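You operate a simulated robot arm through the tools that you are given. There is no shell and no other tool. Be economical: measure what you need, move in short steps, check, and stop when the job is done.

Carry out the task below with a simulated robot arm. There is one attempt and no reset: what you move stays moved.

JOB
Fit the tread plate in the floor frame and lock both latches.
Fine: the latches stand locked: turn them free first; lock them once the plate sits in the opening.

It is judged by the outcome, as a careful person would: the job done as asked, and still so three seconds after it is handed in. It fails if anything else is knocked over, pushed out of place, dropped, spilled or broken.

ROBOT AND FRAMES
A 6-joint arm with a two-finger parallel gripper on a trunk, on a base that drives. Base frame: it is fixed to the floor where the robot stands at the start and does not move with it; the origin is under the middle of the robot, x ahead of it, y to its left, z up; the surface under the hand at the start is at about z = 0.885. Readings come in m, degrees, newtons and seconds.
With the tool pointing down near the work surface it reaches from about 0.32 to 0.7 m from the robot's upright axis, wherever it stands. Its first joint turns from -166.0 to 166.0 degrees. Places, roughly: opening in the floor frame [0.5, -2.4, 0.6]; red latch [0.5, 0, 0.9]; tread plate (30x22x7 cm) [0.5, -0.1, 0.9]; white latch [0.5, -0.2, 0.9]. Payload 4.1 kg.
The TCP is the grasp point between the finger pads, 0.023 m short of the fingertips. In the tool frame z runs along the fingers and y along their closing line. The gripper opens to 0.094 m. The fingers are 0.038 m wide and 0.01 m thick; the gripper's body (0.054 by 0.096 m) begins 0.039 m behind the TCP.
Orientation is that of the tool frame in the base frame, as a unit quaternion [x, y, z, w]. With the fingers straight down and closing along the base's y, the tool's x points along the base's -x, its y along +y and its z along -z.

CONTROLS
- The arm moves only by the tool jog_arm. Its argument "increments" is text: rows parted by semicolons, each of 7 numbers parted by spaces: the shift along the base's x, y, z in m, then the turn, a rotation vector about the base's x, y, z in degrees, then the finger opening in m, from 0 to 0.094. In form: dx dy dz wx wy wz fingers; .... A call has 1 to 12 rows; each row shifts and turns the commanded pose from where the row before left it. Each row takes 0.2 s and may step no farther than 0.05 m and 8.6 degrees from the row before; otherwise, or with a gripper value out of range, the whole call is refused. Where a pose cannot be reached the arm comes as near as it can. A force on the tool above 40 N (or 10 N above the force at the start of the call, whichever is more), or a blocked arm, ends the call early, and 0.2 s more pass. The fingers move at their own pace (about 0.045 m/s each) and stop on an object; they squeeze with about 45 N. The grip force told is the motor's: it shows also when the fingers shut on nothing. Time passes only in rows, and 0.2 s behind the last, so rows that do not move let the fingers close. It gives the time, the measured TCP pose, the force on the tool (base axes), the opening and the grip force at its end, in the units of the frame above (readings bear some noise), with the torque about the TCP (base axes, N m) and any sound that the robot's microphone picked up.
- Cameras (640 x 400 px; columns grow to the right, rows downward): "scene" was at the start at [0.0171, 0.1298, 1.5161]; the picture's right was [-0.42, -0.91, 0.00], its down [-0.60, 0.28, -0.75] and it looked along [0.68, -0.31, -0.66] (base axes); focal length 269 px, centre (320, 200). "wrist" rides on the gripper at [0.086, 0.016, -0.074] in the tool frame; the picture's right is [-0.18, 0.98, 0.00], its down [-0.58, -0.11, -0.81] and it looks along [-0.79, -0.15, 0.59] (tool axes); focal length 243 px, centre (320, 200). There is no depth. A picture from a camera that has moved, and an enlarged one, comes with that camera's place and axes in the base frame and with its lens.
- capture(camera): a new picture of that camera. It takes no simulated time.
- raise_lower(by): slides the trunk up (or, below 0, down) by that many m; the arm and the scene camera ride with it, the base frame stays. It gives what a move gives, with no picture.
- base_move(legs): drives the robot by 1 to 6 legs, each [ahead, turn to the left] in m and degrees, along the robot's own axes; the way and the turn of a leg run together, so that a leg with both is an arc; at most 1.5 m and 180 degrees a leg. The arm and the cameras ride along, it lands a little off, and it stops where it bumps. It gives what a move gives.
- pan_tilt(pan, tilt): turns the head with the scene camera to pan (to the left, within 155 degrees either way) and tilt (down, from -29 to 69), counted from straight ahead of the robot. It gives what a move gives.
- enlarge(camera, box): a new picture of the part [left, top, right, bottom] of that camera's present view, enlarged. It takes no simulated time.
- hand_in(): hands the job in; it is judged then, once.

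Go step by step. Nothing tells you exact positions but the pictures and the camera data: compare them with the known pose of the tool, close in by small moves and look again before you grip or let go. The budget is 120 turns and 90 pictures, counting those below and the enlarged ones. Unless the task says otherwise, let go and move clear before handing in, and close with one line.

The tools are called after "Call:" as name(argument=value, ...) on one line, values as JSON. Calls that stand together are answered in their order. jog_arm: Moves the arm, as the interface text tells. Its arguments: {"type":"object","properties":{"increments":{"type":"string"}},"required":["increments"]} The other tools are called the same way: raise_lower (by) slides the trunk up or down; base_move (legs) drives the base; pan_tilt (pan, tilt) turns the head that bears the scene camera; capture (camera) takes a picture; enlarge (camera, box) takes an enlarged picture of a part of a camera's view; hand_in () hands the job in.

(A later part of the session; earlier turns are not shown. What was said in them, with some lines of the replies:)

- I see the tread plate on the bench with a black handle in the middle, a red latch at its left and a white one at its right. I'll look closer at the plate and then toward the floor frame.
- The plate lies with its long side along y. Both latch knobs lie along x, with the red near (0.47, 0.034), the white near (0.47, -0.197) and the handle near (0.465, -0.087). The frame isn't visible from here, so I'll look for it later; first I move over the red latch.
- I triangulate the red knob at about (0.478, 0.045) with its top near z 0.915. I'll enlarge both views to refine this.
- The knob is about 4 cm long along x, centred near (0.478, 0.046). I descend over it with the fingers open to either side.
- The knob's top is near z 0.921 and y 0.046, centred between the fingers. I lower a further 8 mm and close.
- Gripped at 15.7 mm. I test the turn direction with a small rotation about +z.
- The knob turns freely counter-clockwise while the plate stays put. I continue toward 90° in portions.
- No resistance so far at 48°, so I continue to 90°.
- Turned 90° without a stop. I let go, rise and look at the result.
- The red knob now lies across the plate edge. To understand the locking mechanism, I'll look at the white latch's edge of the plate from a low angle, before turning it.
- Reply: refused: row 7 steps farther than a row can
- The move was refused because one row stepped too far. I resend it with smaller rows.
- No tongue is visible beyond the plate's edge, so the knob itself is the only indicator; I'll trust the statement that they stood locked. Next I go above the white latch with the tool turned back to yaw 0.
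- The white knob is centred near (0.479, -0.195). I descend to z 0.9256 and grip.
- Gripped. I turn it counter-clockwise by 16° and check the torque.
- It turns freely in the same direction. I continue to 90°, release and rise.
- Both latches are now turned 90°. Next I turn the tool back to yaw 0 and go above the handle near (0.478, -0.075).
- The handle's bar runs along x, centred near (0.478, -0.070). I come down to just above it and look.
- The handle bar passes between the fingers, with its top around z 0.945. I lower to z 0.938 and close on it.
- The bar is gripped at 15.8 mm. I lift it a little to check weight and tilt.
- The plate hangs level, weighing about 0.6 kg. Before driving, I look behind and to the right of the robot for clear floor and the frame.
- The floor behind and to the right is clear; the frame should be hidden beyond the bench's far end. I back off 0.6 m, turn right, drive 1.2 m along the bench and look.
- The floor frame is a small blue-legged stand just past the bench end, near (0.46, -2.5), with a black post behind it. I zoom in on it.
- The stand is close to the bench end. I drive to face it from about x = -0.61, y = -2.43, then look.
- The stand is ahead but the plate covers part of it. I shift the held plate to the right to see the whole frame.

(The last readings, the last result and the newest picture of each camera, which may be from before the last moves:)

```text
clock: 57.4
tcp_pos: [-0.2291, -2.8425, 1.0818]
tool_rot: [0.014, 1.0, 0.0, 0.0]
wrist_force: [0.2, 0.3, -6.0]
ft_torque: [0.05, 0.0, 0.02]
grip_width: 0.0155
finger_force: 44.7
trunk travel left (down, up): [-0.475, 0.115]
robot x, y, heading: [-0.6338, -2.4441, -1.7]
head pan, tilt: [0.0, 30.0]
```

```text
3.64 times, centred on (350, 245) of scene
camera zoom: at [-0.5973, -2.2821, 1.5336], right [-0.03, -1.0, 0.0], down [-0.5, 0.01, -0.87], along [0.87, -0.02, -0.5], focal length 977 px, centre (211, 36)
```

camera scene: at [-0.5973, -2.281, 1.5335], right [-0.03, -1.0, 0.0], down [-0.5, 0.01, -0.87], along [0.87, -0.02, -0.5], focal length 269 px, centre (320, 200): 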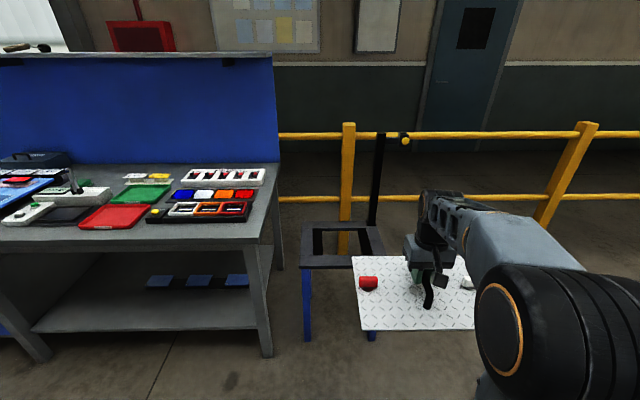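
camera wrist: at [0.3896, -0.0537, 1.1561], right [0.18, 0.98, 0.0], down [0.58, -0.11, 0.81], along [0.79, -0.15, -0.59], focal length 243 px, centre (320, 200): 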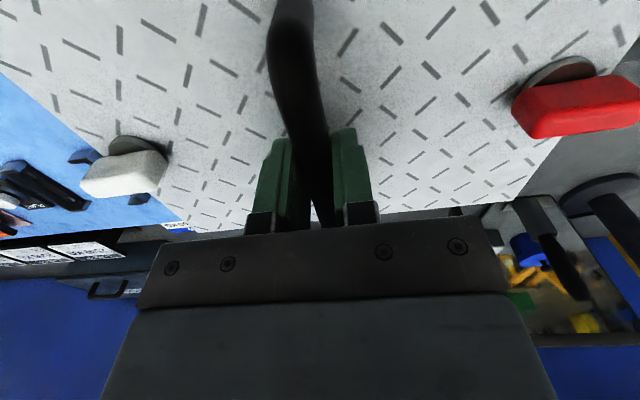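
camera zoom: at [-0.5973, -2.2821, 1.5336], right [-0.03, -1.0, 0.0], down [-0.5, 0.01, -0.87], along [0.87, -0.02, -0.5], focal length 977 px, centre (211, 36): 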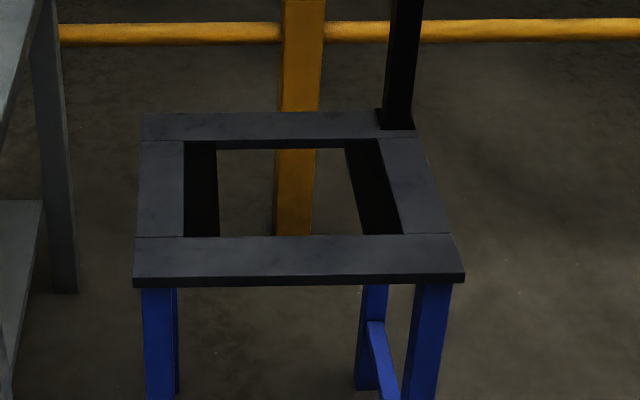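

The opening's inner edges come out at x 0.453–0.679 and y -2.587 to -2.275, giving a centre of about (0.565, -2.431) with ledges at the y ends. The plate's orientation already matches. I bring the arm back and drive ahead to x ≈ -0.07.

Call:
jog_arm(increments="0.01 0.045 0.0 0 0 0 0;0.01 0.045 0.0 0 0 0 0;0.01 0.045 0.0 0 0 0 0;0.01 0.045 0.0 0 0 0 0;0.01 0.045 0.0 0 0 0 0;0.01 0.045 0.0 0 0 0 0;0.01 0.045 0.0 0 0 0 0")

Call:
base_move(legs=[[0.3, 1.7], [0.24, 0]])

Call:
pan_tilt(pan=-5, tilt=55)

Call:
capture(camera="scene")

```text
clock: 59.0
tcp_pos: [-0.1568, -2.5277, 1.0814]
tool_rot: [0.014, 1.0, 0.001, -0.001]
wrist_force: [-0.5, 0.2, -5.7]
ft_torque: [-0.02, 0.04, 0.02]
grip_width: 0.0154
finger_force: 44.5
trunk travel left (down, up): [-0.475, 0.115]
robot x, y, heading: [-0.6328, -2.4513, -1.4]
head pan, tilt: [0.0, 30.0]
```

```text
clock: 62.5
tcp_pos: [0.391, -2.5151, 1.0817]
tool_rot: [-0.003, 1.0, 0.0, -0.001]
wrist_force: [-0.4, 1.1, -5.7]
ft_torque: [-0.04, -0.02, 0.03]
grip_width: 0.0155
finger_force: 44.4
trunk travel left (down, up): [-0.475, 0.115]
robot x, y, heading: [-0.0882, -2.4479, 0.6]
head pan, tilt: [0.0, 30.0]
```

```text
clock: 63.4
tcp_pos: [0.3918, -2.5155, 1.0805]
tool_rot: [-0.002, 1.0, -0.001, -0.001]
wrist_force: [0.0, -0.1, -6.4]
ft_torque: [0.01, 0.07, -0.02]
grip_width: 0.0158
finger_force: 44.7
trunk travel left (down, up): [-0.475, 0.115]
robot x, y, heading: [-0.0905, -2.4504, 0.2]
head pan, tilt: [-5.0, 55.0]
```

```text
50 pictures are left
camera scene: at [-0.075, -2.2891, 1.4975], right [-0.08, -1.0, 0.0], down [-0.82, 0.07, -0.57], along [0.57, -0.05, -0.82], focal length 269 px, centre (320, 200)
```

scene: 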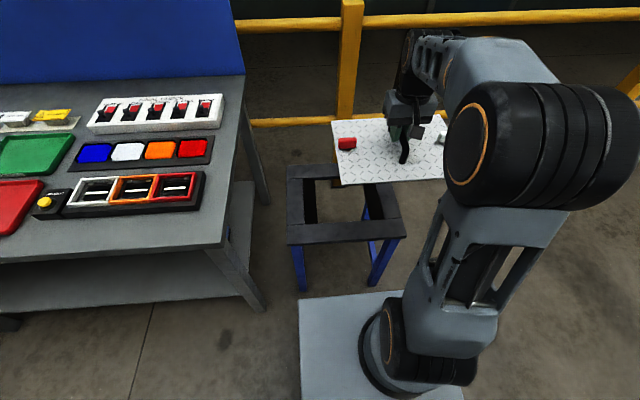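

I'm well placed, with some gap remaining between chassis and stand. I nudge ahead 3 cm and lower the trunk 0.28 m.

Call:
base_move(legs=[[0.03, 0]])

Call:
raise_lower(by=-0.28)

Call:
capture(camera="scene")

```text
clock: 64.2
tcp_pos: [0.4226, -2.5154, 1.0801]
tool_rot: [-0.002, 1.0, 0.0, -0.001]
wrist_force: [-0.2, -0.4, -6.0]
ft_torque: [-0.03, 0.01, 0.02]
grip_width: 0.0159
finger_force: 45.5
trunk travel left (down, up): [-0.475, 0.115]
robot x, y, heading: [-0.0573, -2.451, 0.2]
head pan, tilt: [-5.0, 55.0]
```

```text
clock: 67.0
tcp_pos: [0.4213, -2.5165, 0.8004]
tool_rot: [-0.002, 1.0, 0.001, -0.001]
wrist_force: [-0.2, -0.5, -5.6]
ft_torque: [0.01, 0.03, -0.04]
grip_width: 0.0157
finger_force: 45.4
trunk travel left (down, up): [-0.195, 0.395]
robot x, y, heading: [-0.058, -2.4476, 0.3]
head pan, tilt: [-5.0, 55.0]
```

```text
49 pictures are left
camera scene: at [-0.0451, -2.289, 1.2175], right [-0.08, -1.0, 0.0], down [-0.82, 0.07, -0.57], along [0.57, -0.05, -0.82], focal length 269 px, centre (320, 200)
```

scene: 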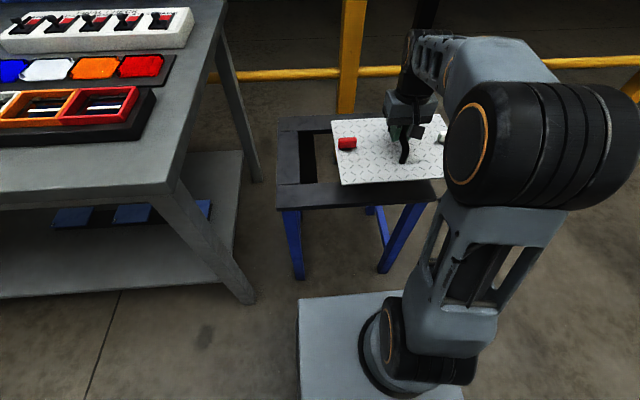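

I take a close look at the frame's visible left part for a second measurement of the opening.

Call:
enlarge(camera="scene", box=[265, 100, 455, 220])

```text
3.33 times, centred on (360, 160) of scene
camera zoom: at [-0.0451, -2.289, 1.2175], right [-0.08, -1.0, 0.0], down [-0.82, 0.07, -0.57], along [0.57, -0.05, -0.82], focal length 895 px, centre (187, 333)
```

zoom: 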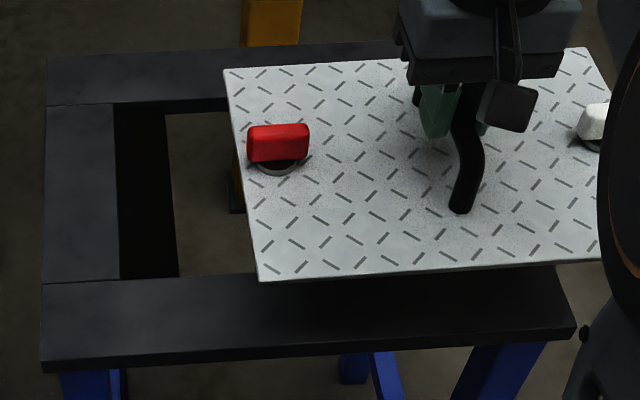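

Both measurements agree: opening centre ≈ (0.563, -2.430), frame top ≈ 0.60. The plate centre is close to the TCP. I move above the opening and partly down.

Call:
jog_arm(increments="0.035 0.0214 0 0 0 0 0;0.035 0.0214 0 0 0 0 0;0.035 0.0214 0 0 0 0 0;0.036 0.0214 0 0 0 0 0;0 0 -0.04 0 0 0 0;0 0 -0.04 0 0 0 0;0 0 -0.02 0 0 0 0;0 0 0 0 0 0 0")

Call:
enlarge(camera="scene", box=[265, 80, 455, 200])

Call:
capture(camera="wrist")

```text
clock: 68.8
tcp_pos: [0.5628, -2.431, 0.7016]
tool_rot: [-0.002, 1.0, 0.0, -0.001]
wrist_force: [-0.8, 0.1, -5.6]
ft_torque: [0.0, 0.01, -0.02]
grip_width: 0.0153
finger_force: 45.5
trunk travel left (down, up): [-0.195, 0.395]
robot x, y, heading: [-0.0553, -2.4517, 0.2]
head pan, tilt: [-5.0, 55.0]
```

```text
3.33 times, centred on (360, 140) of scene
camera zoom: at [-0.0449, -2.2889, 1.2174], right [-0.08, -1.0, 0.0], down [-0.82, 0.07, -0.57], along [0.57, -0.05, -0.82], focal length 895 px, centre (187, 400)
```

zoom: 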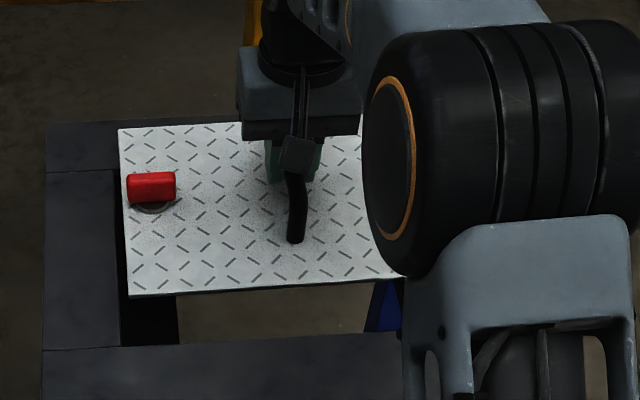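

```text
46 pictures are left
camera wrist: at [0.4755, -2.4149, 0.7759], right [0.18, 0.98, 0.0], down [0.58, -0.11, 0.81], along [0.79, -0.15, -0.59], focal length 243 px, centre (320, 200)
```

wrist: 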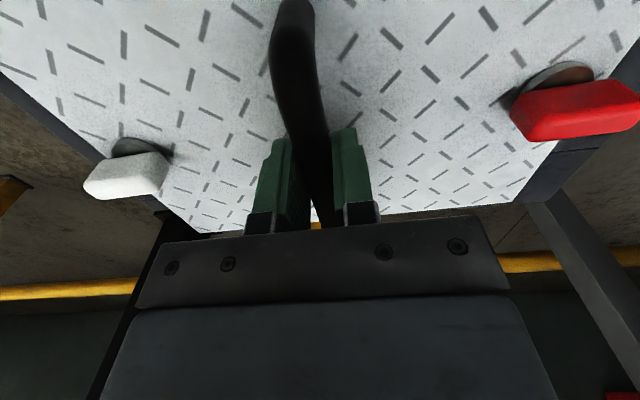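

The plate is over the opening. I lower to just above the frame (TCP z ≈ 0.665) and compare edges.

Call:
jog_arm(increments="0 0 -0.015 0 0 0 0;0 0 -0.015 0 0 0 0;0 0 -0.006 0 0 0 0;0 0 0 0 0 0 0")

Call:
enlarge(camera="scene", box=[265, 80, 425, 200])

Call:
capture(camera="wrist")

```text
clock: 69.8
tcp_pos: [0.5634, -2.4299, 0.6685]
tool_rot: [-0.002, 1.0, 0.0, 0.004]
wrist_force: [4.3, 0.1, 28.3]
ft_torque: [0.0, -0.12, -0.04]
grip_width: 0.016
finger_force: 45.2
trunk travel left (down, up): [-0.195, 0.395]
robot x, y, heading: [-0.06, -2.4478, -0.0]
head pan, tilt: [-5.0, 55.0]
```

```text
3.33 times, centred on (345, 140) of scene
camera zoom: at [-0.0473, -2.289, 1.2178], right [-0.08, -1.0, 0.0], down [-0.82, 0.07, -0.57], along [0.57, -0.05, -0.82], focal length 895 px, centre (237, 400)
```

zoom: 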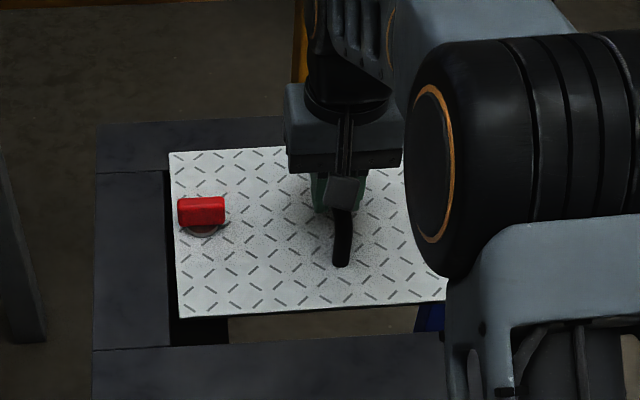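

```text
44 pictures are left
camera wrist: at [0.4748, -2.4141, 0.7422], right [0.18, 0.98, 0.0], down [0.57, -0.11, 0.81], along [0.8, -0.15, -0.58], focal length 243 px, centre (320, 200)
```

wrist: 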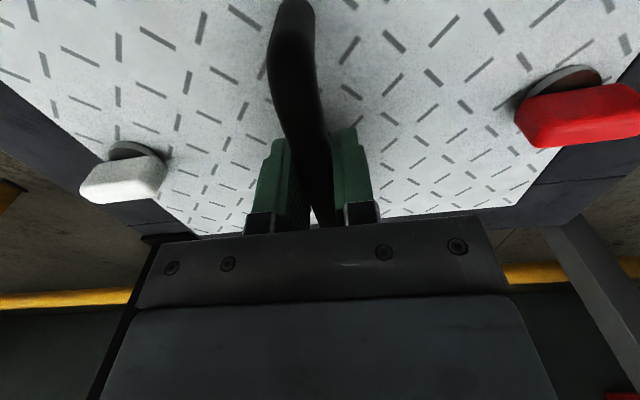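

The plate touched the frame's far bar: it sits about 2.3 cm too far in x and about 4 mm too far right. I lift 2 cm and shift by (-0.023, +0.004), then look again.

Call:
jog_arm(increments="0 0 0.02 0 0 0 0;-0.012 0.002 0 0 0 0 0;-0.011 0.002 0 0 0 0 0;0 0 -0.012 0 0 0 0;0 0 0 0 0 0 0")

Call:
enlarge(camera="scene", box=[265, 80, 425, 200])

Call:
capture(camera="wrist")

```text
clock: 71.0
tcp_pos: [0.5405, -2.4268, 0.6711]
tool_rot: [-0.001, 1.0, 0.0, -0.001]
wrist_force: [0.2, 1.0, -6.1]
ft_torque: [-0.01, 0.04, 0.04]
grip_width: 0.0156
finger_force: 45.0
trunk travel left (down, up): [-0.195, 0.395]
robot x, y, heading: [-0.0539, -2.451, 0.0]
head pan, tilt: [-5.0, 55.0]
```

```text
3.33 times, centred on (345, 140) of scene
camera zoom: at [-0.045, -2.2889, 1.2174], right [-0.08, -1.0, 0.0], down [-0.82, 0.07, -0.57], along [0.57, -0.05, -0.82], focal length 895 px, centre (237, 400)
```

zoom: 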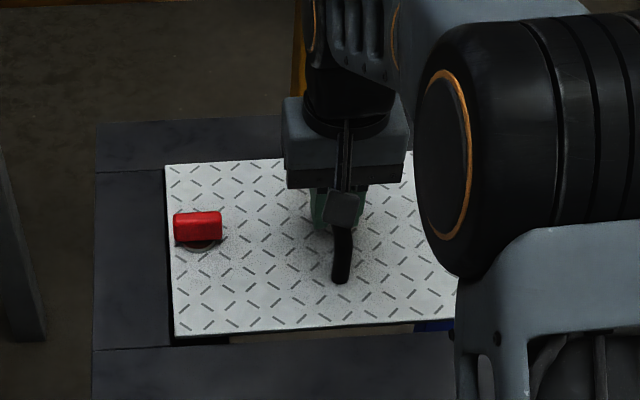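

```text
42 pictures are left
camera wrist: at [0.4523, -2.4095, 0.746], right [0.18, 0.98, 0.0], down [0.58, -0.11, 0.81], along [0.79, -0.15, -0.59], focal length 243 px, centre (320, 200)
```

wrist: 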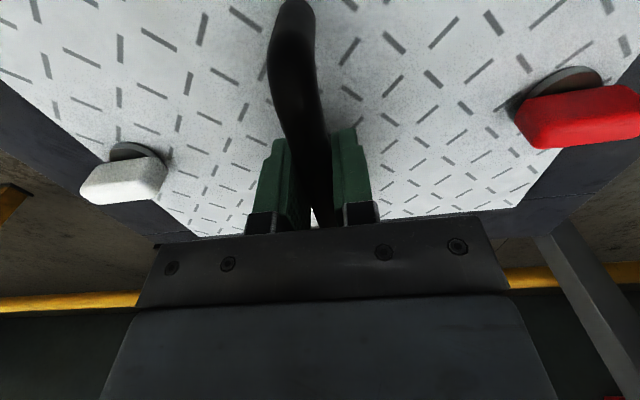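

The gaps now look balanced in x. I enlarge the wrist view to compare the left and right far corners.

Call:
enlarge(camera="wrist", box=[0, 60, 250, 250])

Call:
enlarge(camera="wrist", box=[440, 40, 640, 230])

Call:
enlarge(camera="scene", box=[285, 115, 345, 190])

```text
2.11 times, centred on (125, 155) of wrist
camera zoom: at [0.4523, -2.4095, 0.746], right [0.18, 0.98, 0.0], down [0.58, -0.11, 0.81], along [0.79, -0.15, -0.59], focal length 511 px, centre (730, 295)
```

zoom: 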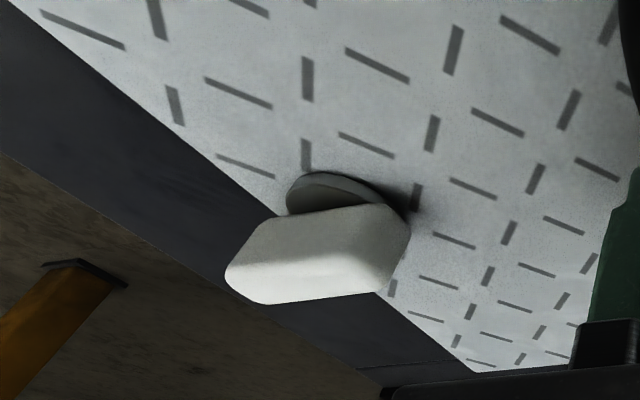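

```text
2.11 times, centred on (540, 135) of wrist
camera zoom: at [0.4523, -2.4095, 0.746], right [0.18, 0.98, 0.0], down [0.58, -0.11, 0.81], along [0.79, -0.15, -0.59], focal length 511 px, centre (-143, 337)
```

zoom: 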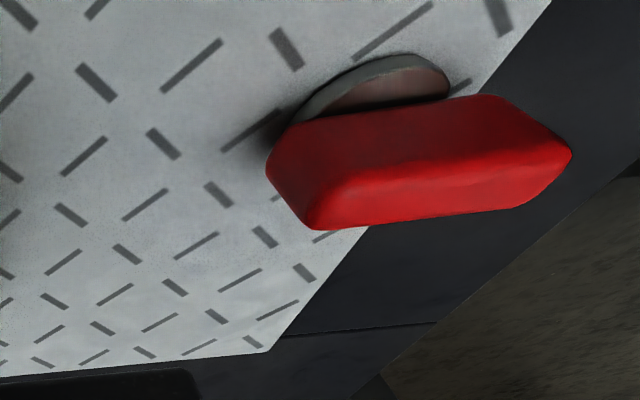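

```text
5.33 times, centred on (315, 152) of scene
camera zoom: at [-0.045, -2.2889, 1.2174], right [-0.08, -1.0, 0.0], down [-0.82, 0.07, -0.57], along [0.57, -0.05, -0.82], focal length 1432 px, centre (347, 453)
```

zoom: 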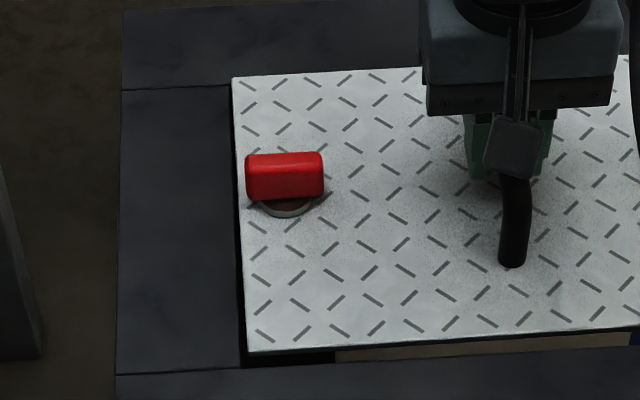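

The left gap is tight (about 1–3 mm), so I shift 3 mm to the right with a -0.4° yaw and lower gently.

Call:
jog_arm(increments="0 -0.003 0 0 0 -0.4 0;0 0 -0.005 0 0 0 0;0 0 -0.005 0 0 0 0;0 0 0 0 0 0 0")

Call:
enlarge(camera="scene", box=[285, 115, 345, 190])

```text
clock: 72.0
tcp_pos: [0.5389, -2.428, 0.662]
tool_rot: [0.002, 1.0, 0.0, 0.0]
wrist_force: [-0.1, -0.2, -5.2]
ft_torque: [0.01, 0.01, -0.02]
grip_width: 0.0152
finger_force: 45.0
trunk travel left (down, up): [-0.195, 0.395]
robot x, y, heading: [-0.0552, -2.45, 0.2]
head pan, tilt: [-5.0, 55.0]
```

```text
5.33 times, centred on (315, 152) of scene
camera zoom: at [-0.045, -2.2889, 1.2174], right [-0.08, -1.0, 0.0], down [-0.82, 0.07, -0.57], along [0.57, -0.05, -0.82], focal length 1432 px, centre (347, 453)
```

zoom: 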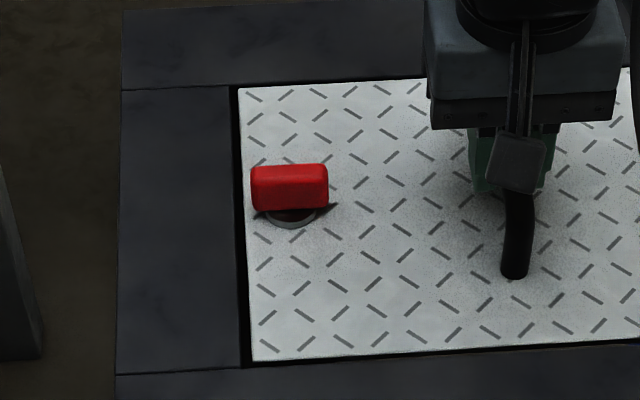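

The plate is entering the opening with even gaps and no contact. I keep lowering in small steps.

Call:
jog_arm(increments="0 0 -0.004 0 0 0 0;0 0 -0.004 0 0 0 0;0 0 0 0 0 0 0")

Call:
enlarge(camera="scene", box=[285, 115, 345, 190])

```text
clock: 72.8
tcp_pos: [0.5397, -2.4282, 0.6585]
tool_rot: [0.002, 1.0, 0.0, 0.003]
wrist_force: [3.9, -0.5, 28.2]
ft_torque: [-0.03, -0.14, -0.01]
grip_width: 0.016
finger_force: 45.4
trunk travel left (down, up): [-0.195, 0.395]
robot x, y, heading: [-0.057, -2.4518, -0.0]
head pan, tilt: [-5.0, 55.0]
```

```text
5.33 times, centred on (315, 152) of scene
camera zoom: at [-0.0473, -2.289, 1.2177], right [-0.08, -1.0, 0.0], down [-0.82, 0.07, -0.57], along [0.57, -0.05, -0.82], focal length 1432 px, centre (347, 453)
```

zoom: 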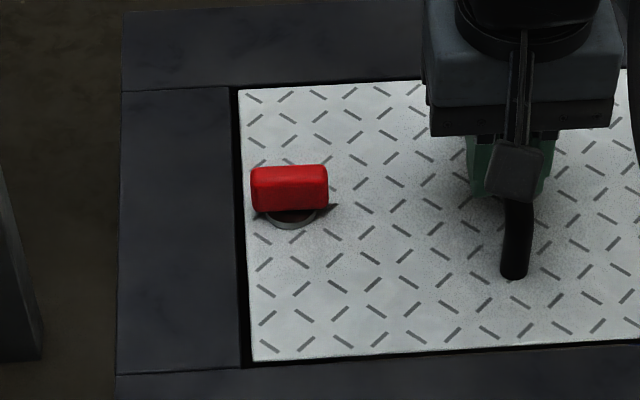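

Contact came about 10 mm lower than the frame top, which should be the ledges. I check flushness in the wrist view.

Call:
capture(camera="wrist")

Call:
enlarge(camera="wrist", box=[440, 40, 640, 230])

Call:
enlarge(camera="wrist", box=[0, 60, 250, 250])

```text
36 pictures are left
camera wrist: at [0.4517, -2.4116, 0.7315], right [0.19, 0.98, 0.0], down [0.58, -0.11, 0.81], along [0.8, -0.15, -0.59], focal length 243 px, centre (320, 200)
```

wrist: 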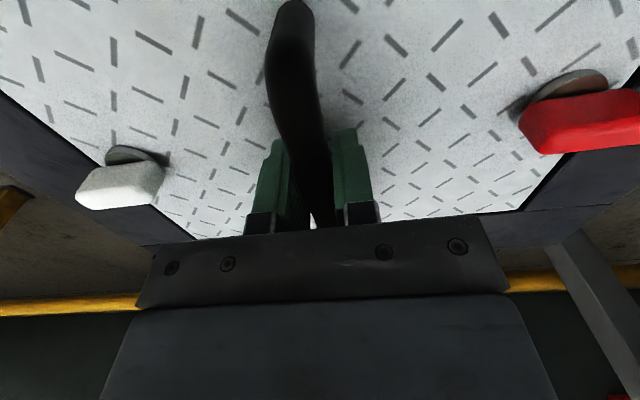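

```text
2.11 times, centred on (540, 135) of wrist
camera zoom: at [0.4517, -2.4116, 0.7315], right [0.19, 0.98, 0.0], down [0.58, -0.11, 0.81], along [0.8, -0.15, -0.59], focal length 511 px, centre (-143, 337)
```

zoom: 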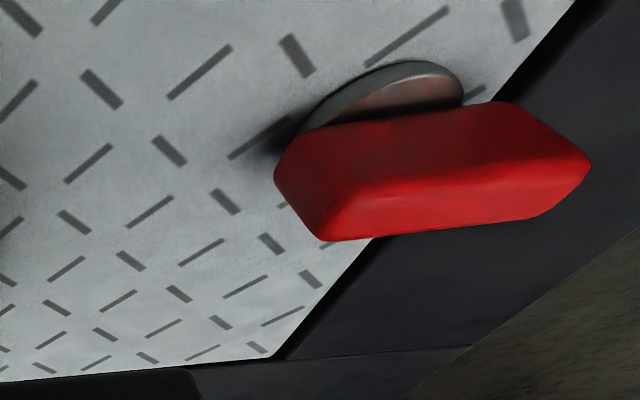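

```text
2.11 times, centred on (125, 155) of wrist
camera zoom: at [0.4517, -2.4116, 0.7315], right [0.19, 0.98, 0.0], down [0.58, -0.11, 0.81], along [0.8, -0.15, -0.59], focal length 511 px, centre (730, 295)
```

zoom: 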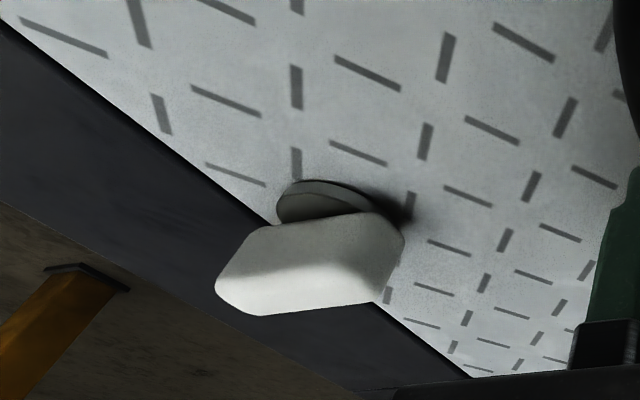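

The plate appears seated evenly, flush with the frame and inside all edges. I ease the pressure and open the fingers, then rise.

Call:
jog_arm(increments="0 0 0.002 0 0 0 0.0;0 0 0 0 0 0 0.03;0 0 0 0 0 0 0.06;0 0 0 0 0 0 0.06;0 0 0 0 0 0 0.06")

Call:
jog_arm(increments="0 0 0.03 0 0 0 0.06;0 0 0.04 0 0 0 0.06;0 0 0.03 0 0 0 0.06")

Call:
capture(camera="wrist")

Call:
enlarge(camera="scene", box=[265, 80, 425, 200])

```text
clock: 74.0
tcp_pos: [0.5386, -2.4279, 0.6563]
tool_rot: [0.001, 1.0, 0.0, -0.001]
wrist_force: [0.6, -0.9, -0.2]
ft_torque: [-0.01, 0.01, -0.03]
grip_width: 0.06
finger_force: 0.0
trunk travel left (down, up): [-0.195, 0.395]
robot x, y, heading: [-0.0587, -2.4525, 0.2]
head pan, tilt: [-5.0, 55.0]
```

```text
clock: 74.8
tcp_pos: [0.5388, -2.4299, 0.7588]
tool_rot: [0.002, 1.0, 0.0, -0.001]
wrist_force: [0.2, 1.1, -0.4]
ft_torque: [0.01, 0.01, 0.01]
grip_width: 0.0599
finger_force: 0.0
trunk travel left (down, up): [-0.195, 0.395]
robot x, y, heading: [-0.0596, -2.4456, 0.1]
head pan, tilt: [-5.0, 55.0]
```

```text
33 pictures are left
camera wrist: at [0.4515, -2.4128, 0.832], right [0.19, 0.98, 0.0], down [0.58, -0.11, 0.81], along [0.79, -0.15, -0.59], focal length 243 px, centre (320, 200)
```

wrist: 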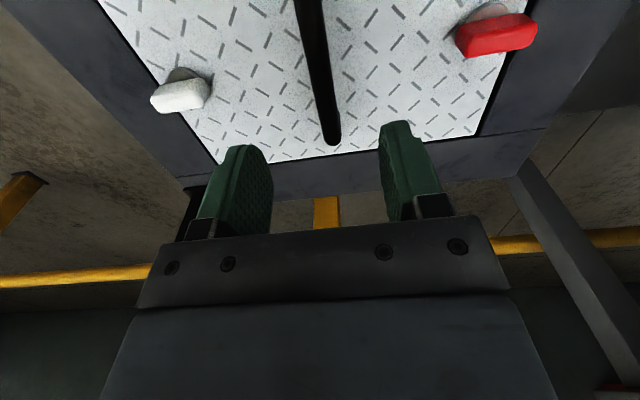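

```text
3.33 times, centred on (345, 140) of scene
camera zoom: at [-0.0453, -2.2889, 1.2174], right [-0.08, -1.0, 0.0], down [-0.82, 0.07, -0.57], along [0.57, -0.05, -0.82], focal length 895 px, centre (237, 400)
```

zoom: 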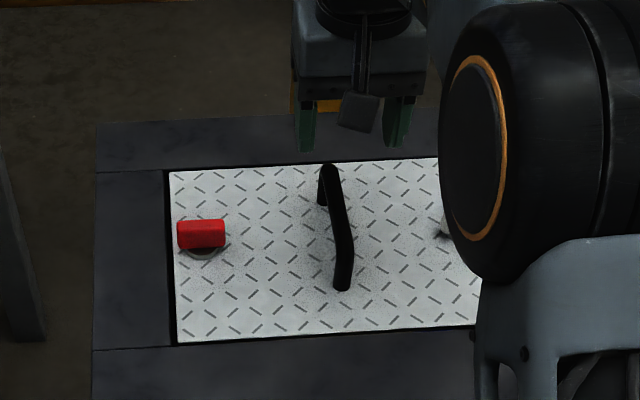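

The plate sits flush in the opening. Now to lock: I move above the red knob, expected at (0.540, -2.311), with the tool yawed 90°.

Call:
jog_arm(increments="0 0.012 0 0 0 8.2 0.06;0 0.012 0 0 0 8.2 0.06;0 0.012 0 0 0 8.2 0.06;0 0.012 0 0 0 8.2 0.06;0 0.012 0 0 0 8.2 0.06;0 0.012 0 0 0 8.2 0.06;0 0.012 0 0 0 8.2 0.06;0 0.012 0 0 0 8.2 0.06;0 0.012 0 0 0 8.2 0.06;0 0.010 0 0 0 8.2 0.06;0.001 0 0 0 0 8 0.06")

Call:
capture(camera="wrist")

Call:
enlarge(camera="scene", box=[265, 80, 425, 200])

```text
clock: 77.2
tcp_pos: [0.5406, -2.3108, 0.7573]
tool_rot: [0.707, -0.707, 0.0, 0.0]
wrist_force: [0.3, -0.1, 0.0]
ft_torque: [-0.01, 0.04, 0.0]
grip_width: 0.0601
finger_force: 0.1
trunk travel left (down, up): [-0.195, 0.395]
robot x, y, heading: [-0.0586, -2.4494, 0.1]
head pan, tilt: [-5.0, 55.0]
```

```text
31 pictures are left
camera wrist: at [0.5232, -2.3969, 0.8311], right [-0.98, 0.18, 0.0], down [0.11, 0.58, 0.81], along [0.15, 0.79, -0.59], focal length 243 px, centre (320, 200)
```

wrist: 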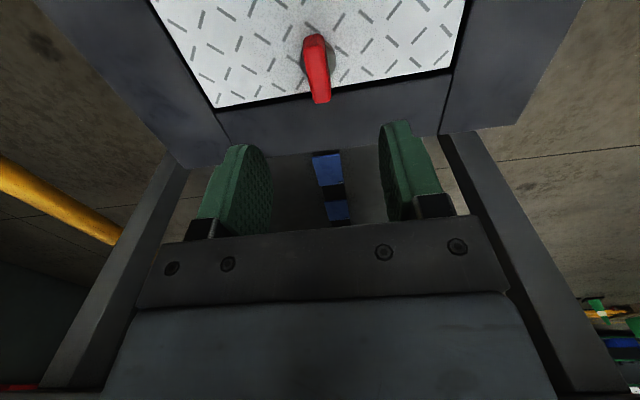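

```text
3.33 times, centred on (345, 140) of scene
camera zoom: at [-0.0454, -2.2889, 1.2174], right [-0.08, -1.0, 0.0], down [-0.82, 0.07, -0.57], along [0.57, -0.05, -0.82], focal length 895 px, centre (237, 400)
```

zoom: 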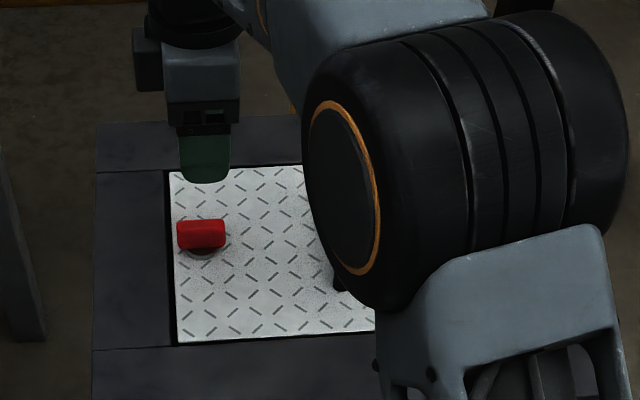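

The red knob is centred near (0.542, -2.306), as expected. I descend and grip it.

Call:
jog_arm(increments="0.001 0.003 -0.04 0 0 0 0.06;0 0 -0.04 0 0 0 0.06;0 0 -0.02 0 0 0 0.06;0 0 -0.013 0 0 0 0.06;0 0 0 0 0 0 0.06")

Call:
capture(camera="wrist")

```text
clock: 78.4
tcp_pos: [0.5412, -2.3091, 0.6422]
tool_rot: [-0.706, 0.708, -0.001, 0.0]
wrist_force: [-0.5, 0.3, -0.5]
ft_torque: [0.02, -0.02, -0.03]
grip_width: 0.0602
finger_force: 0.0
trunk travel left (down, up): [-0.195, 0.395]
robot x, y, heading: [-0.0583, -2.4537, -0.2]
head pan, tilt: [-5.0, 55.0]
```

```text
29 pictures are left
camera wrist: at [0.5231, -2.3952, 0.7169], right [-0.98, 0.19, 0.0], down [0.11, 0.58, 0.81], along [0.15, 0.79, -0.59], focal length 243 px, centre (320, 200)
```

wrist: 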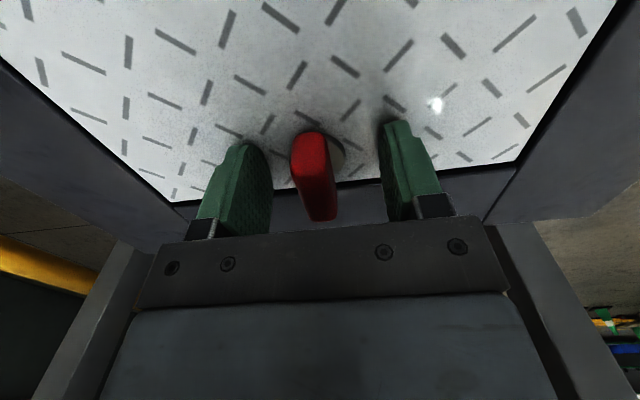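

The knob is between the fingers. I close and turn it clockwise 16°, checking that the plate stays still.

Call:
jog_arm(increments="0 0 0.001 0 0 0 0.0;0 0 0 0 0 0 0.0;0 0 0 0 0 0 0.0;0 0 0 0 0 0 0.0;0 0 0 0 0 0 0.0;0 0 0 0 0 -8 0.0;0 0 0 0 0 -8 0.0")

Call:
capture(camera="wrist")

```text
clock: 80.0
tcp_pos: [0.5405, -2.3084, 0.6447]
tool_rot: [-0.6, 0.8, -0.001, 0.0]
wrist_force: [-0.6, -1.7, -0.1]
ft_torque: [0.22, -0.02, -0.01]
grip_width: 0.0285
finger_force: 45.1
trunk travel left (down, up): [-0.195, 0.395]
robot x, y, heading: [-0.057, -2.4477, 0.4]
head pan, tilt: [-5.0, 55.0]
```

```text
28 pictures are left
camera wrist: at [0.5001, -2.3863, 0.7186], right [-0.89, 0.45, 0.0], down [0.27, 0.53, 0.81], along [0.36, 0.72, -0.59], focal length 243 px, centre (320, 200)
```

wrist: 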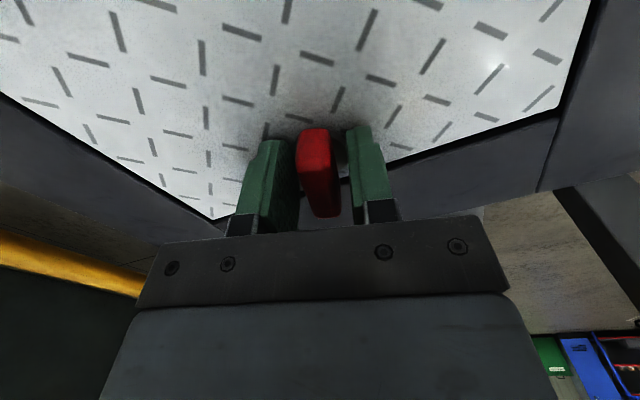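

The 28.5 mm width means the fingertips are clamping the disc under the knob, too low. I open, rise 5 mm and regrip on the knob itself.

Call:
jog_arm(increments="0 0 0 0 0 0 0.05;0 0 0 0 0 0 0.05;0 0 0.005 0 0 0 0.05;0 0 0 0 0 0 0.0;0 0 0 0 0 0 0.0;0 0 0 0 0 0 0.0;0 0 0 0 0 0 0.0;0 0 0 0 0 0 0.0")

Call:
capture(camera="wrist")

```text
clock: 81.8
tcp_pos: [0.542, -2.3067, 0.6497]
tool_rot: [-0.6, 0.8, 0.0, -0.001]
wrist_force: [0.0, 0.1, 0.5]
ft_torque: [0.01, -0.03, -0.02]
grip_width: 0.0158
finger_force: 44.5
trunk travel left (down, up): [-0.195, 0.395]
robot x, y, heading: [-0.0603, -2.4484, 0.1]
head pan, tilt: [-5.0, 55.0]
```

```text
27 pictures are left
camera wrist: at [0.5004, -2.3858, 0.7238], right [-0.89, 0.45, 0.0], down [0.27, 0.53, 0.81], along [0.36, 0.72, -0.59], focal length 243 px, centre (320, 200)
```

wrist: 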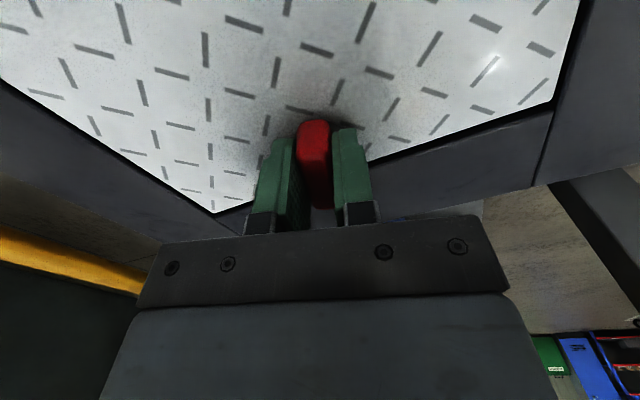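

Now the knob itself is gripped at 15.8 mm. I turn it the remaining 74° clockwise and watch the readings.

Call:
jog_arm(increments="0 0 0 0 0 -8.2 0.0;0 0 0 0 0 -8.2 0.0;0 0 0 0 0 -8.2 0.0;0 0 0 0 0 -8.2 0.0;0 0 0 0 0 -8.2 0.0")

Call:
jog_arm(increments="0 0 0 0 0 -8.2 0.0;0 0 0 0 0 -8.2 0.0;0 0 0 0 0 -8.2 0.0;0 0 0 0 0 -8.2 0.0")

Call:
capture(camera="wrist")

```text
clock: 83.0
tcp_pos: [0.5414, -2.3087, 0.6502]
tool_rot: [-0.282, 0.96, -0.001, 0.0]
wrist_force: [2.1, 3.3, 0.3]
ft_torque: [0.22, -0.1, 0.02]
grip_width: 0.0158
finger_force: 45.2
trunk travel left (down, up): [-0.195, 0.395]
robot x, y, heading: [-0.0523, -2.4474, 0.4]
head pan, tilt: [-5.0, 55.0]
```

```text
clock: 84.0
tcp_pos: [0.5423, -2.3068, 0.6505]
tool_rot: [0.001, 1.0, 0.001, 0.0]
wrist_force: [3.4, 8.9, 0.1]
ft_torque: [0.19, 0.21, 0.03]
grip_width: 0.0157
finger_force: 45.0
trunk travel left (down, up): [-0.195, 0.395]
robot x, y, heading: [-0.0556, -2.4536, 0.2]
head pan, tilt: [-5.0, 55.0]
```

```text
26 pictures are left
camera wrist: at [0.454, -2.2907, 0.7246], right [0.19, 0.98, 0.0], down [0.58, -0.11, 0.81], along [0.79, -0.15, -0.59], focal length 243 px, centre (320, 200)
```

wrist: 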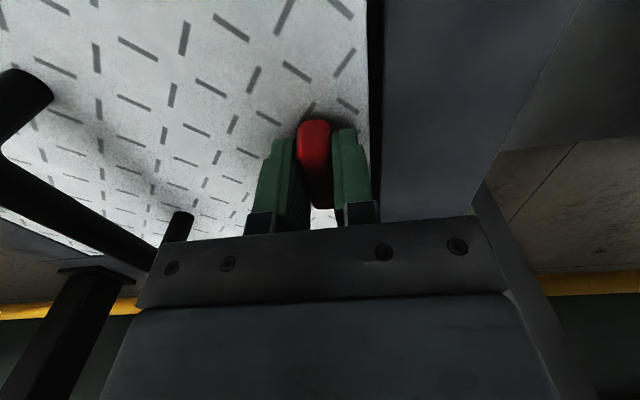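

The red knob is back along x, its original locked orientation. I check for a stop with a small over-turn.

Call:
jog_arm(increments="0 0 0 0 0 -2.5 0.0;0 0 0 0 0 0 0.0")

```text
clock: 84.6
tcp_pos: [0.5414, -2.3076, 0.6504]
tool_rot: [0.021, 1.0, 0.0, 0.001]
wrist_force: [2.6, 9.3, -0.5]
ft_torque: [0.11, -0.17, 1.65]
grip_width: 0.0157
finger_force: 44.7
trunk travel left (down, up): [-0.195, 0.395]
robot x, y, heading: [-0.0582, -2.447, 0.1]
head pan, tilt: [-5.0, 55.0]
```

The 1.65 N m torque shows a hard stop at the locked end, so the red latch is locked. I release, rise, and move over the white latch at yaw 90°.

Call:
jog_arm(increments="0 0 0 0 0 2 0.0;0 0 0 0 0 0 0.05;0 0 0 0 0 0 0.05;0 0 0.03 0 0 0 0.05;0 0 0.04 0 0 0 0.05;0 0 0.03 0 0 0 0.05")

Call:
jog_arm(increments="0 -0.022 0 0 0 8.2 0.06;0 -0.022 0 0 0 8.2 0.06;0 -0.022 0 0 0 8.2 0.06;0 -0.022 0 0 0 8.2 0.06;0 -0.022 0 0 0 8.2 0.06;0 -0.022 0 0 0 8.2 0.06;0 -0.022 0 0 0 8.2 0.06;0 -0.022 0 0 0 8.2 0.06;0 -0.022 0 0 0 8.2 0.06;0 -0.022 0 0 0 8.2 0.06;0 -0.022 0 0 0 8.5 0.06")

Call:
capture(camera="wrist")

Call:
capture(camera="scene")

```text
clock: 86.0
tcp_pos: [0.5414, -2.3078, 0.7518]
tool_rot: [0.005, 1.0, 0.0, -0.001]
wrist_force: [-0.2, 0.1, -0.1]
ft_torque: [0.01, 0.0, -0.01]
grip_width: 0.05
finger_force: 0.1
trunk travel left (down, up): [-0.195, 0.395]
robot x, y, heading: [-0.055, -2.4519, 0.3]
head pan, tilt: [-5.0, 55.0]
```

```text
clock: 88.4
tcp_pos: [0.5411, -2.5493, 0.7518]
tool_rot: [0.708, -0.706, 0.001, 0.0]
wrist_force: [0.2, -0.4, -0.4]
ft_torque: [0.01, 0.01, -0.01]
grip_width: 0.06
finger_force: 0.0
trunk travel left (down, up): [-0.195, 0.395]
robot x, y, heading: [-0.0529, -2.4465, 0.3]
head pan, tilt: [-5.0, 55.0]
```

```text
25 pictures are left
camera wrist: at [0.5243, -2.6358, 0.8254], right [-0.98, 0.18, 0.0], down [0.11, 0.58, 0.81], along [0.15, 0.79, -0.59], focal length 243 px, centre (320, 200)
```

wrist: 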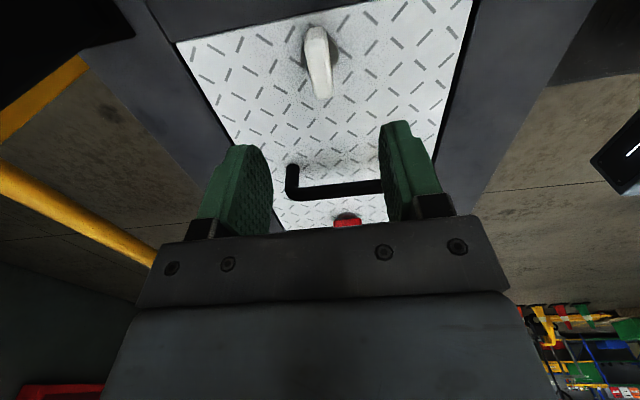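

```text
24 pictures are left
camera scene: at [-0.0454, -2.2887, 1.2174], right [-0.08, -1.0, 0.0], down [-0.82, 0.07, -0.57], along [0.57, -0.05, -0.82], focal length 269 px, centre (320, 200)
```

scene: 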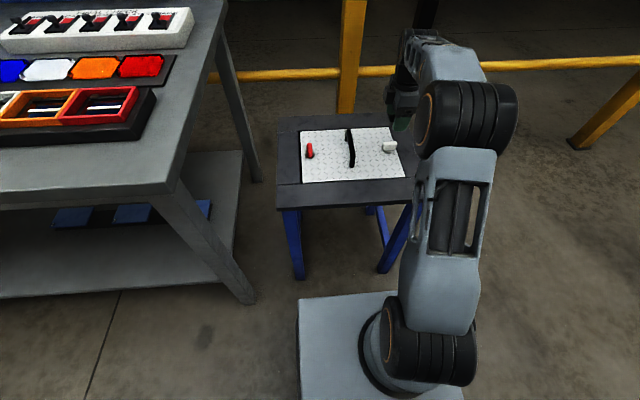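

The white knob is centred near (0.542, -2.553). I descend to z 0.650 and grip it.

Call:
jog_arm(increments="0.001 -0.004 -0.04 0 0 0 0.05;0 0 -0.04 0 0 0 0.05;0 0 -0.022 0 0 0 0.05;0 0 0 0 0 0 0.05;0 0 0 0 0 0 0.0;0 0 0 0 0 0 0.0;0 0 0 0 0 0 0.0;0 0 0 0 0 0 0.0")

Call:
capture(camera="wrist")

```text
clock: 90.2
tcp_pos: [0.5417, -2.5535, 0.6472]
tool_rot: [0.707, -0.707, 0.002, 0.0]
wrist_force: [-1.6, 0.8, 0.1]
ft_torque: [-0.06, 0.06, 0.0]
grip_width: 0.0274
finger_force: 44.8
trunk travel left (down, up): [-0.195, 0.395]
robot x, y, heading: [-0.0589, -2.4519, 0.2]
head pan, tilt: [-5.0, 55.0]
```

```text
23 pictures are left
camera wrist: at [0.5242, -2.64, 0.7219], right [-0.98, 0.18, 0.0], down [0.11, 0.58, 0.81], along [0.15, 0.79, -0.59], focal length 243 px, centre (320, 200)
```

wrist: 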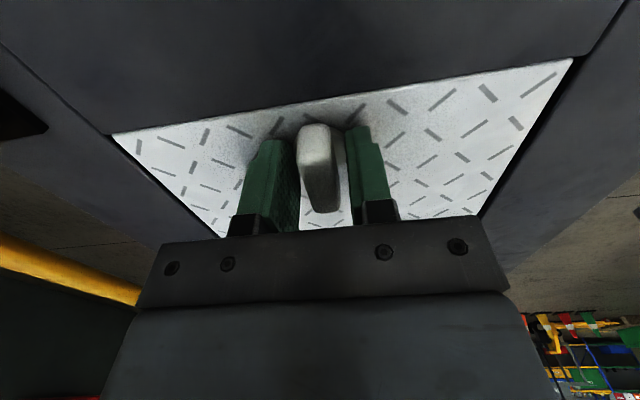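

The fingertips again caught the disc, slightly too low. I open, rise 5 mm and regrip.

Call:
jog_arm(increments="0 0 0 0 0 0 0.05;0 0 0 0 0 0 0.05;0 0 0.005 0 0 0 0.05;0 0 0 0 0 0 0.0;0 0 0 0 0 0 0.0;0 0 0 0 0 0 0.0;0 0 0 0 0 0 0.0;0 0 0 0 0 0 0.0")

```text
clock: 92.0
tcp_pos: [0.5419, -2.5538, 0.6531]
tool_rot: [-0.707, 0.707, -0.001, -0.001]
wrist_force: [-1.1, 0.3, -0.2]
ft_torque: [0.07, 0.0, -0.35]
grip_width: 0.0159
finger_force: 45.0
trunk travel left (down, up): [-0.195, 0.395]
robot x, y, heading: [-0.0602, -2.4485, 0.3]
head pan, tilt: [-5.0, 55.0]
```

Gripped properly at 15.9 mm. I turn it 90° clockwise.

Call:
jog_arm(increments="0 0 0 0 0 -8.2 0.0;0 0 0 0 0 -8.2 0.0;0 0 0 0 0 -8.2 0.0;0 0 0 0 0 -8.2 0.0;0 0 0 0 0 -8.2 0.0;0 0 0 0 0 -8.2 0.0")

Call:
jog_arm(increments="0 0 0 0 0 -8.2 0.0;0 0 0 0 0 -8.2 0.0;0 0 0 0 0 -8.2 0.0;0 0 0 0 0 -8.2 0.0;0 0 0 0 0 -8 0.0;0 0 0 0 0 0 0")

Call:
jog_arm(increments="0 0 0 0 0 -2 0.0;0 0 0 0 0 0 0.0")

Call:
capture(camera="wrist")

```text
clock: 93.4
tcp_pos: [0.5408, -2.5534, 0.6539]
tool_rot: [-0.347, 0.938, 0.0, -0.001]
wrist_force: [-9.8, 7.9, -0.5]
ft_torque: [0.48, -0.44, 0.01]
grip_width: 0.0156
finger_force: 45.1
trunk travel left (down, up): [-0.195, 0.395]
robot x, y, heading: [-0.0559, -2.4506, 0.0]
head pan, tilt: [-5.0, 55.0]
```

```text
clock: 94.8
tcp_pos: [0.5421, -2.5507, 0.654]
tool_rot: [0.001, 1.0, 0.001, -0.001]
wrist_force: [-20.6, 32.9, 0.0]
ft_torque: [0.27, -0.4, 0.08]
grip_width: 0.0157
finger_force: 44.6
trunk travel left (down, up): [-0.195, 0.395]
robot x, y, heading: [-0.0557, -2.4526, 0.2]
head pan, tilt: [-5.0, 55.0]
```

```text
clock: 95.4
tcp_pos: [0.5421, -2.5514, 0.6545]
tool_rot: [0.017, 1.0, 0.001, -0.001]
wrist_force: [-17.7, 33.9, -1.0]
ft_torque: [0.3, 0.32, 1.3]
grip_width: 0.0157
finger_force: 45.1
trunk travel left (down, up): [-0.195, 0.395]
robot x, y, heading: [-0.0561, -2.4489, 0.4]
head pan, tilt: [-5.0, 55.0]
```

```text
22 pictures are left
camera wrist: at [0.4548, -2.5323, 0.7278], right [0.22, 0.98, 0.0], down [0.58, -0.13, 0.8], along [0.79, -0.17, -0.59], focal length 243 px, centre (320, 200)
```

wrist: 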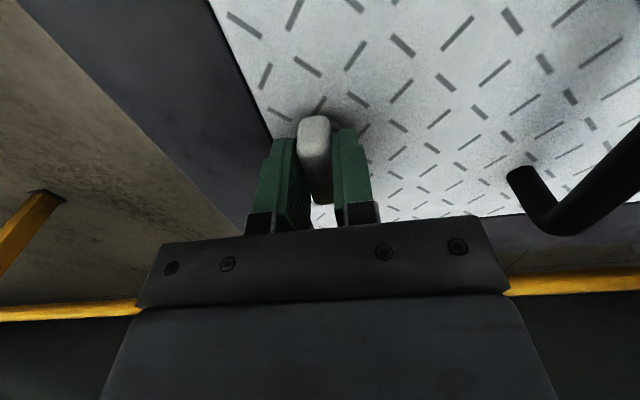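

The white latch reached its stop too (1.3 N m). Some side load built up, so I ease that off, release and rise.

Call:
jog_arm(increments="-0.001 0.002 0 0 0 1 0.0;-0.0005 0.001 0 0 0 0.8 0.0;0 0 0 0 0 0 0.04;0 0 0 0 0 0 0.05;0 0 0 0 0 0 0.05")

Call:
jog_arm(increments="0 0 0.03 0 0 0 0.05;0 0 0.04 0 0 0 0.05;0 0 0.04 0 0 0 0.05;-0.04 0 0.02 0 0 0 0.05;-0.04 -0.02 0.02 0 0 0 0.05;-0.04 -0.02 0.02 0 0 0 0.05")

Call:
capture(camera="scene")

Call:
capture(camera="wrist")

```text
clock: 96.6
tcp_pos: [0.5414, -2.5508, 0.6546]
tool_rot: [0.002, 1.0, 0.0, 0.001]
wrist_force: [0.1, 0.0, -0.6]
ft_torque: [0.03, 0.02, 0.01]
grip_width: 0.05
finger_force: 0.0
trunk travel left (down, up): [-0.195, 0.395]
robot x, y, heading: [-0.0546, -2.4516, 0.3]
head pan, tilt: [-5.0, 55.0]
```

```text
clock: 98.0
tcp_pos: [0.4226, -2.5915, 0.8239]
tool_rot: [0.0, 1.0, 0.0, -0.001]
wrist_force: [0.2, -0.1, -0.3]
ft_torque: [-0.01, 0.01, 0.01]
grip_width: 0.0498
finger_force: 0.1
trunk travel left (down, up): [-0.195, 0.395]
robot x, y, heading: [-0.055, -2.4488, 0.2]
head pan, tilt: [-5.0, 55.0]
```

```text
21 pictures are left
camera scene: at [-0.0449, -2.2884, 1.2174], right [-0.08, -1.0, 0.0], down [-0.82, 0.07, -0.57], along [0.57, -0.05, -0.82], focal length 269 px, centre (320, 200)
```

scene: 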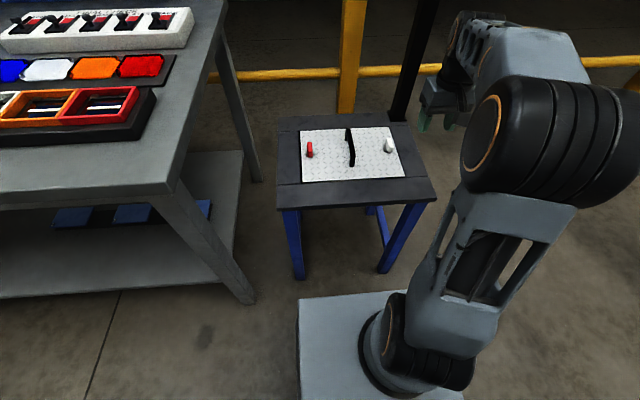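

```text
20 pictures are left
camera wrist: at [0.3341, -2.5754, 0.8984], right [0.19, 0.98, 0.0], down [0.58, -0.11, 0.81], along [0.79, -0.15, -0.59], focal length 243 px, centre (320, 200)
```

wrist: 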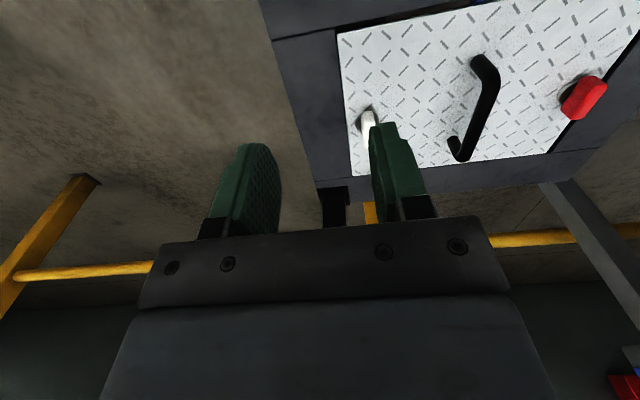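

Call:
enlarge(camera="scene", box=[270, 105, 440, 215])

```text
3.64 times, centred on (355, 160) of scene
camera zoom: at [-0.0449, -2.2884, 1.2174], right [-0.08, -1.0, 0.0], down [-0.82, 0.07, -0.57], along [0.57, -0.05, -0.82], focal length 977 px, centre (193, 346)
```

zoom: 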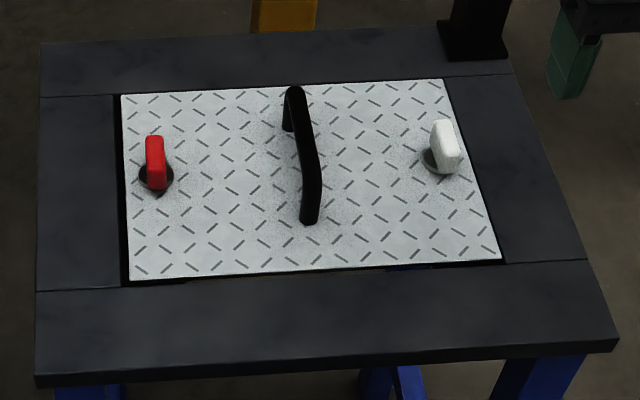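

Both knobs stand along x and the plate lies in the opening, close to the right edge. I check that right edge closely.

Call:
enlarge(camera="scene", box=[375, 115, 415, 190])

Call:
enlarge(camera="scene", box=[295, 160, 415, 195])

Call:
enlarge(camera="wrist", box=[300, 0, 480, 190])

```text
5.33 times, centred on (395, 152) of scene
camera zoom: at [-0.0449, -2.2884, 1.2174], right [-0.08, -1.0, 0.0], down [-0.82, 0.07, -0.57], along [0.57, -0.05, -0.82], focal length 1432 px, centre (-80, 453)
```

zoom: 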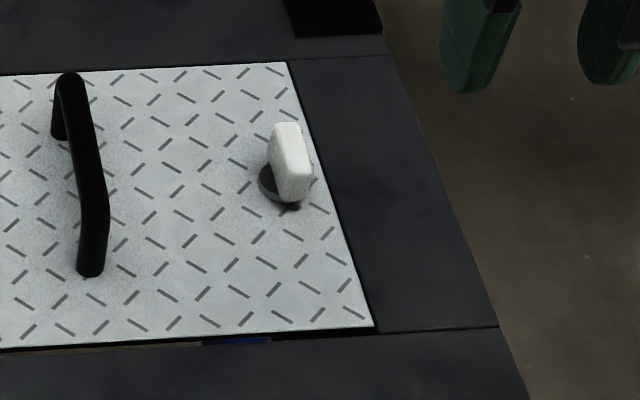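

```text
5.33 times, centred on (355, 178) of scene
camera zoom: at [-0.0449, -2.2884, 1.2174], right [-0.08, -1.0, 0.0], down [-0.82, 0.07, -0.57], along [0.57, -0.05, -0.82], focal length 1432 px, centre (133, 320)
```

zoom: 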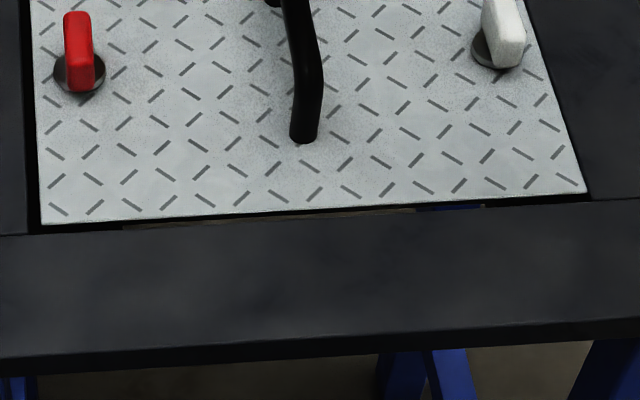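

```text
2.11 times, centred on (390, 95) of wrist
camera zoom: at [0.3341, -2.5754, 0.8984], right [0.19, 0.98, 0.0], down [0.58, -0.11, 0.81], along [0.79, -0.15, -0.59], focal length 511 px, centre (173, 421)
```

zoom: 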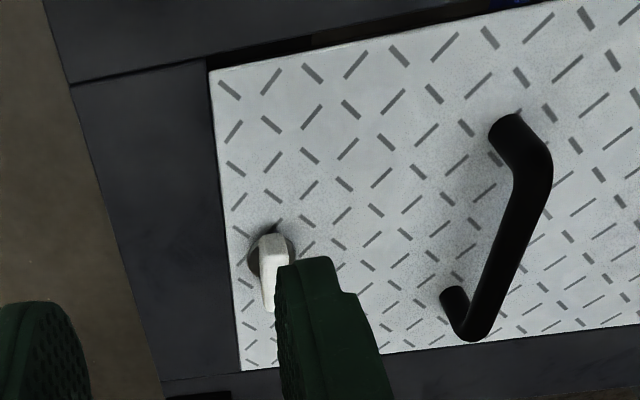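

The plate lies inside the opening on every side, flush and level. Both latches are turned back to their locked stops and the arm is clear, so I hand in.

Call:
hand_in()

```text
The job is handed in.
```

The tread plate sits flush in the floor frame, both latches are turned back to their locked stops, and the arm is clear; the job is handed in.
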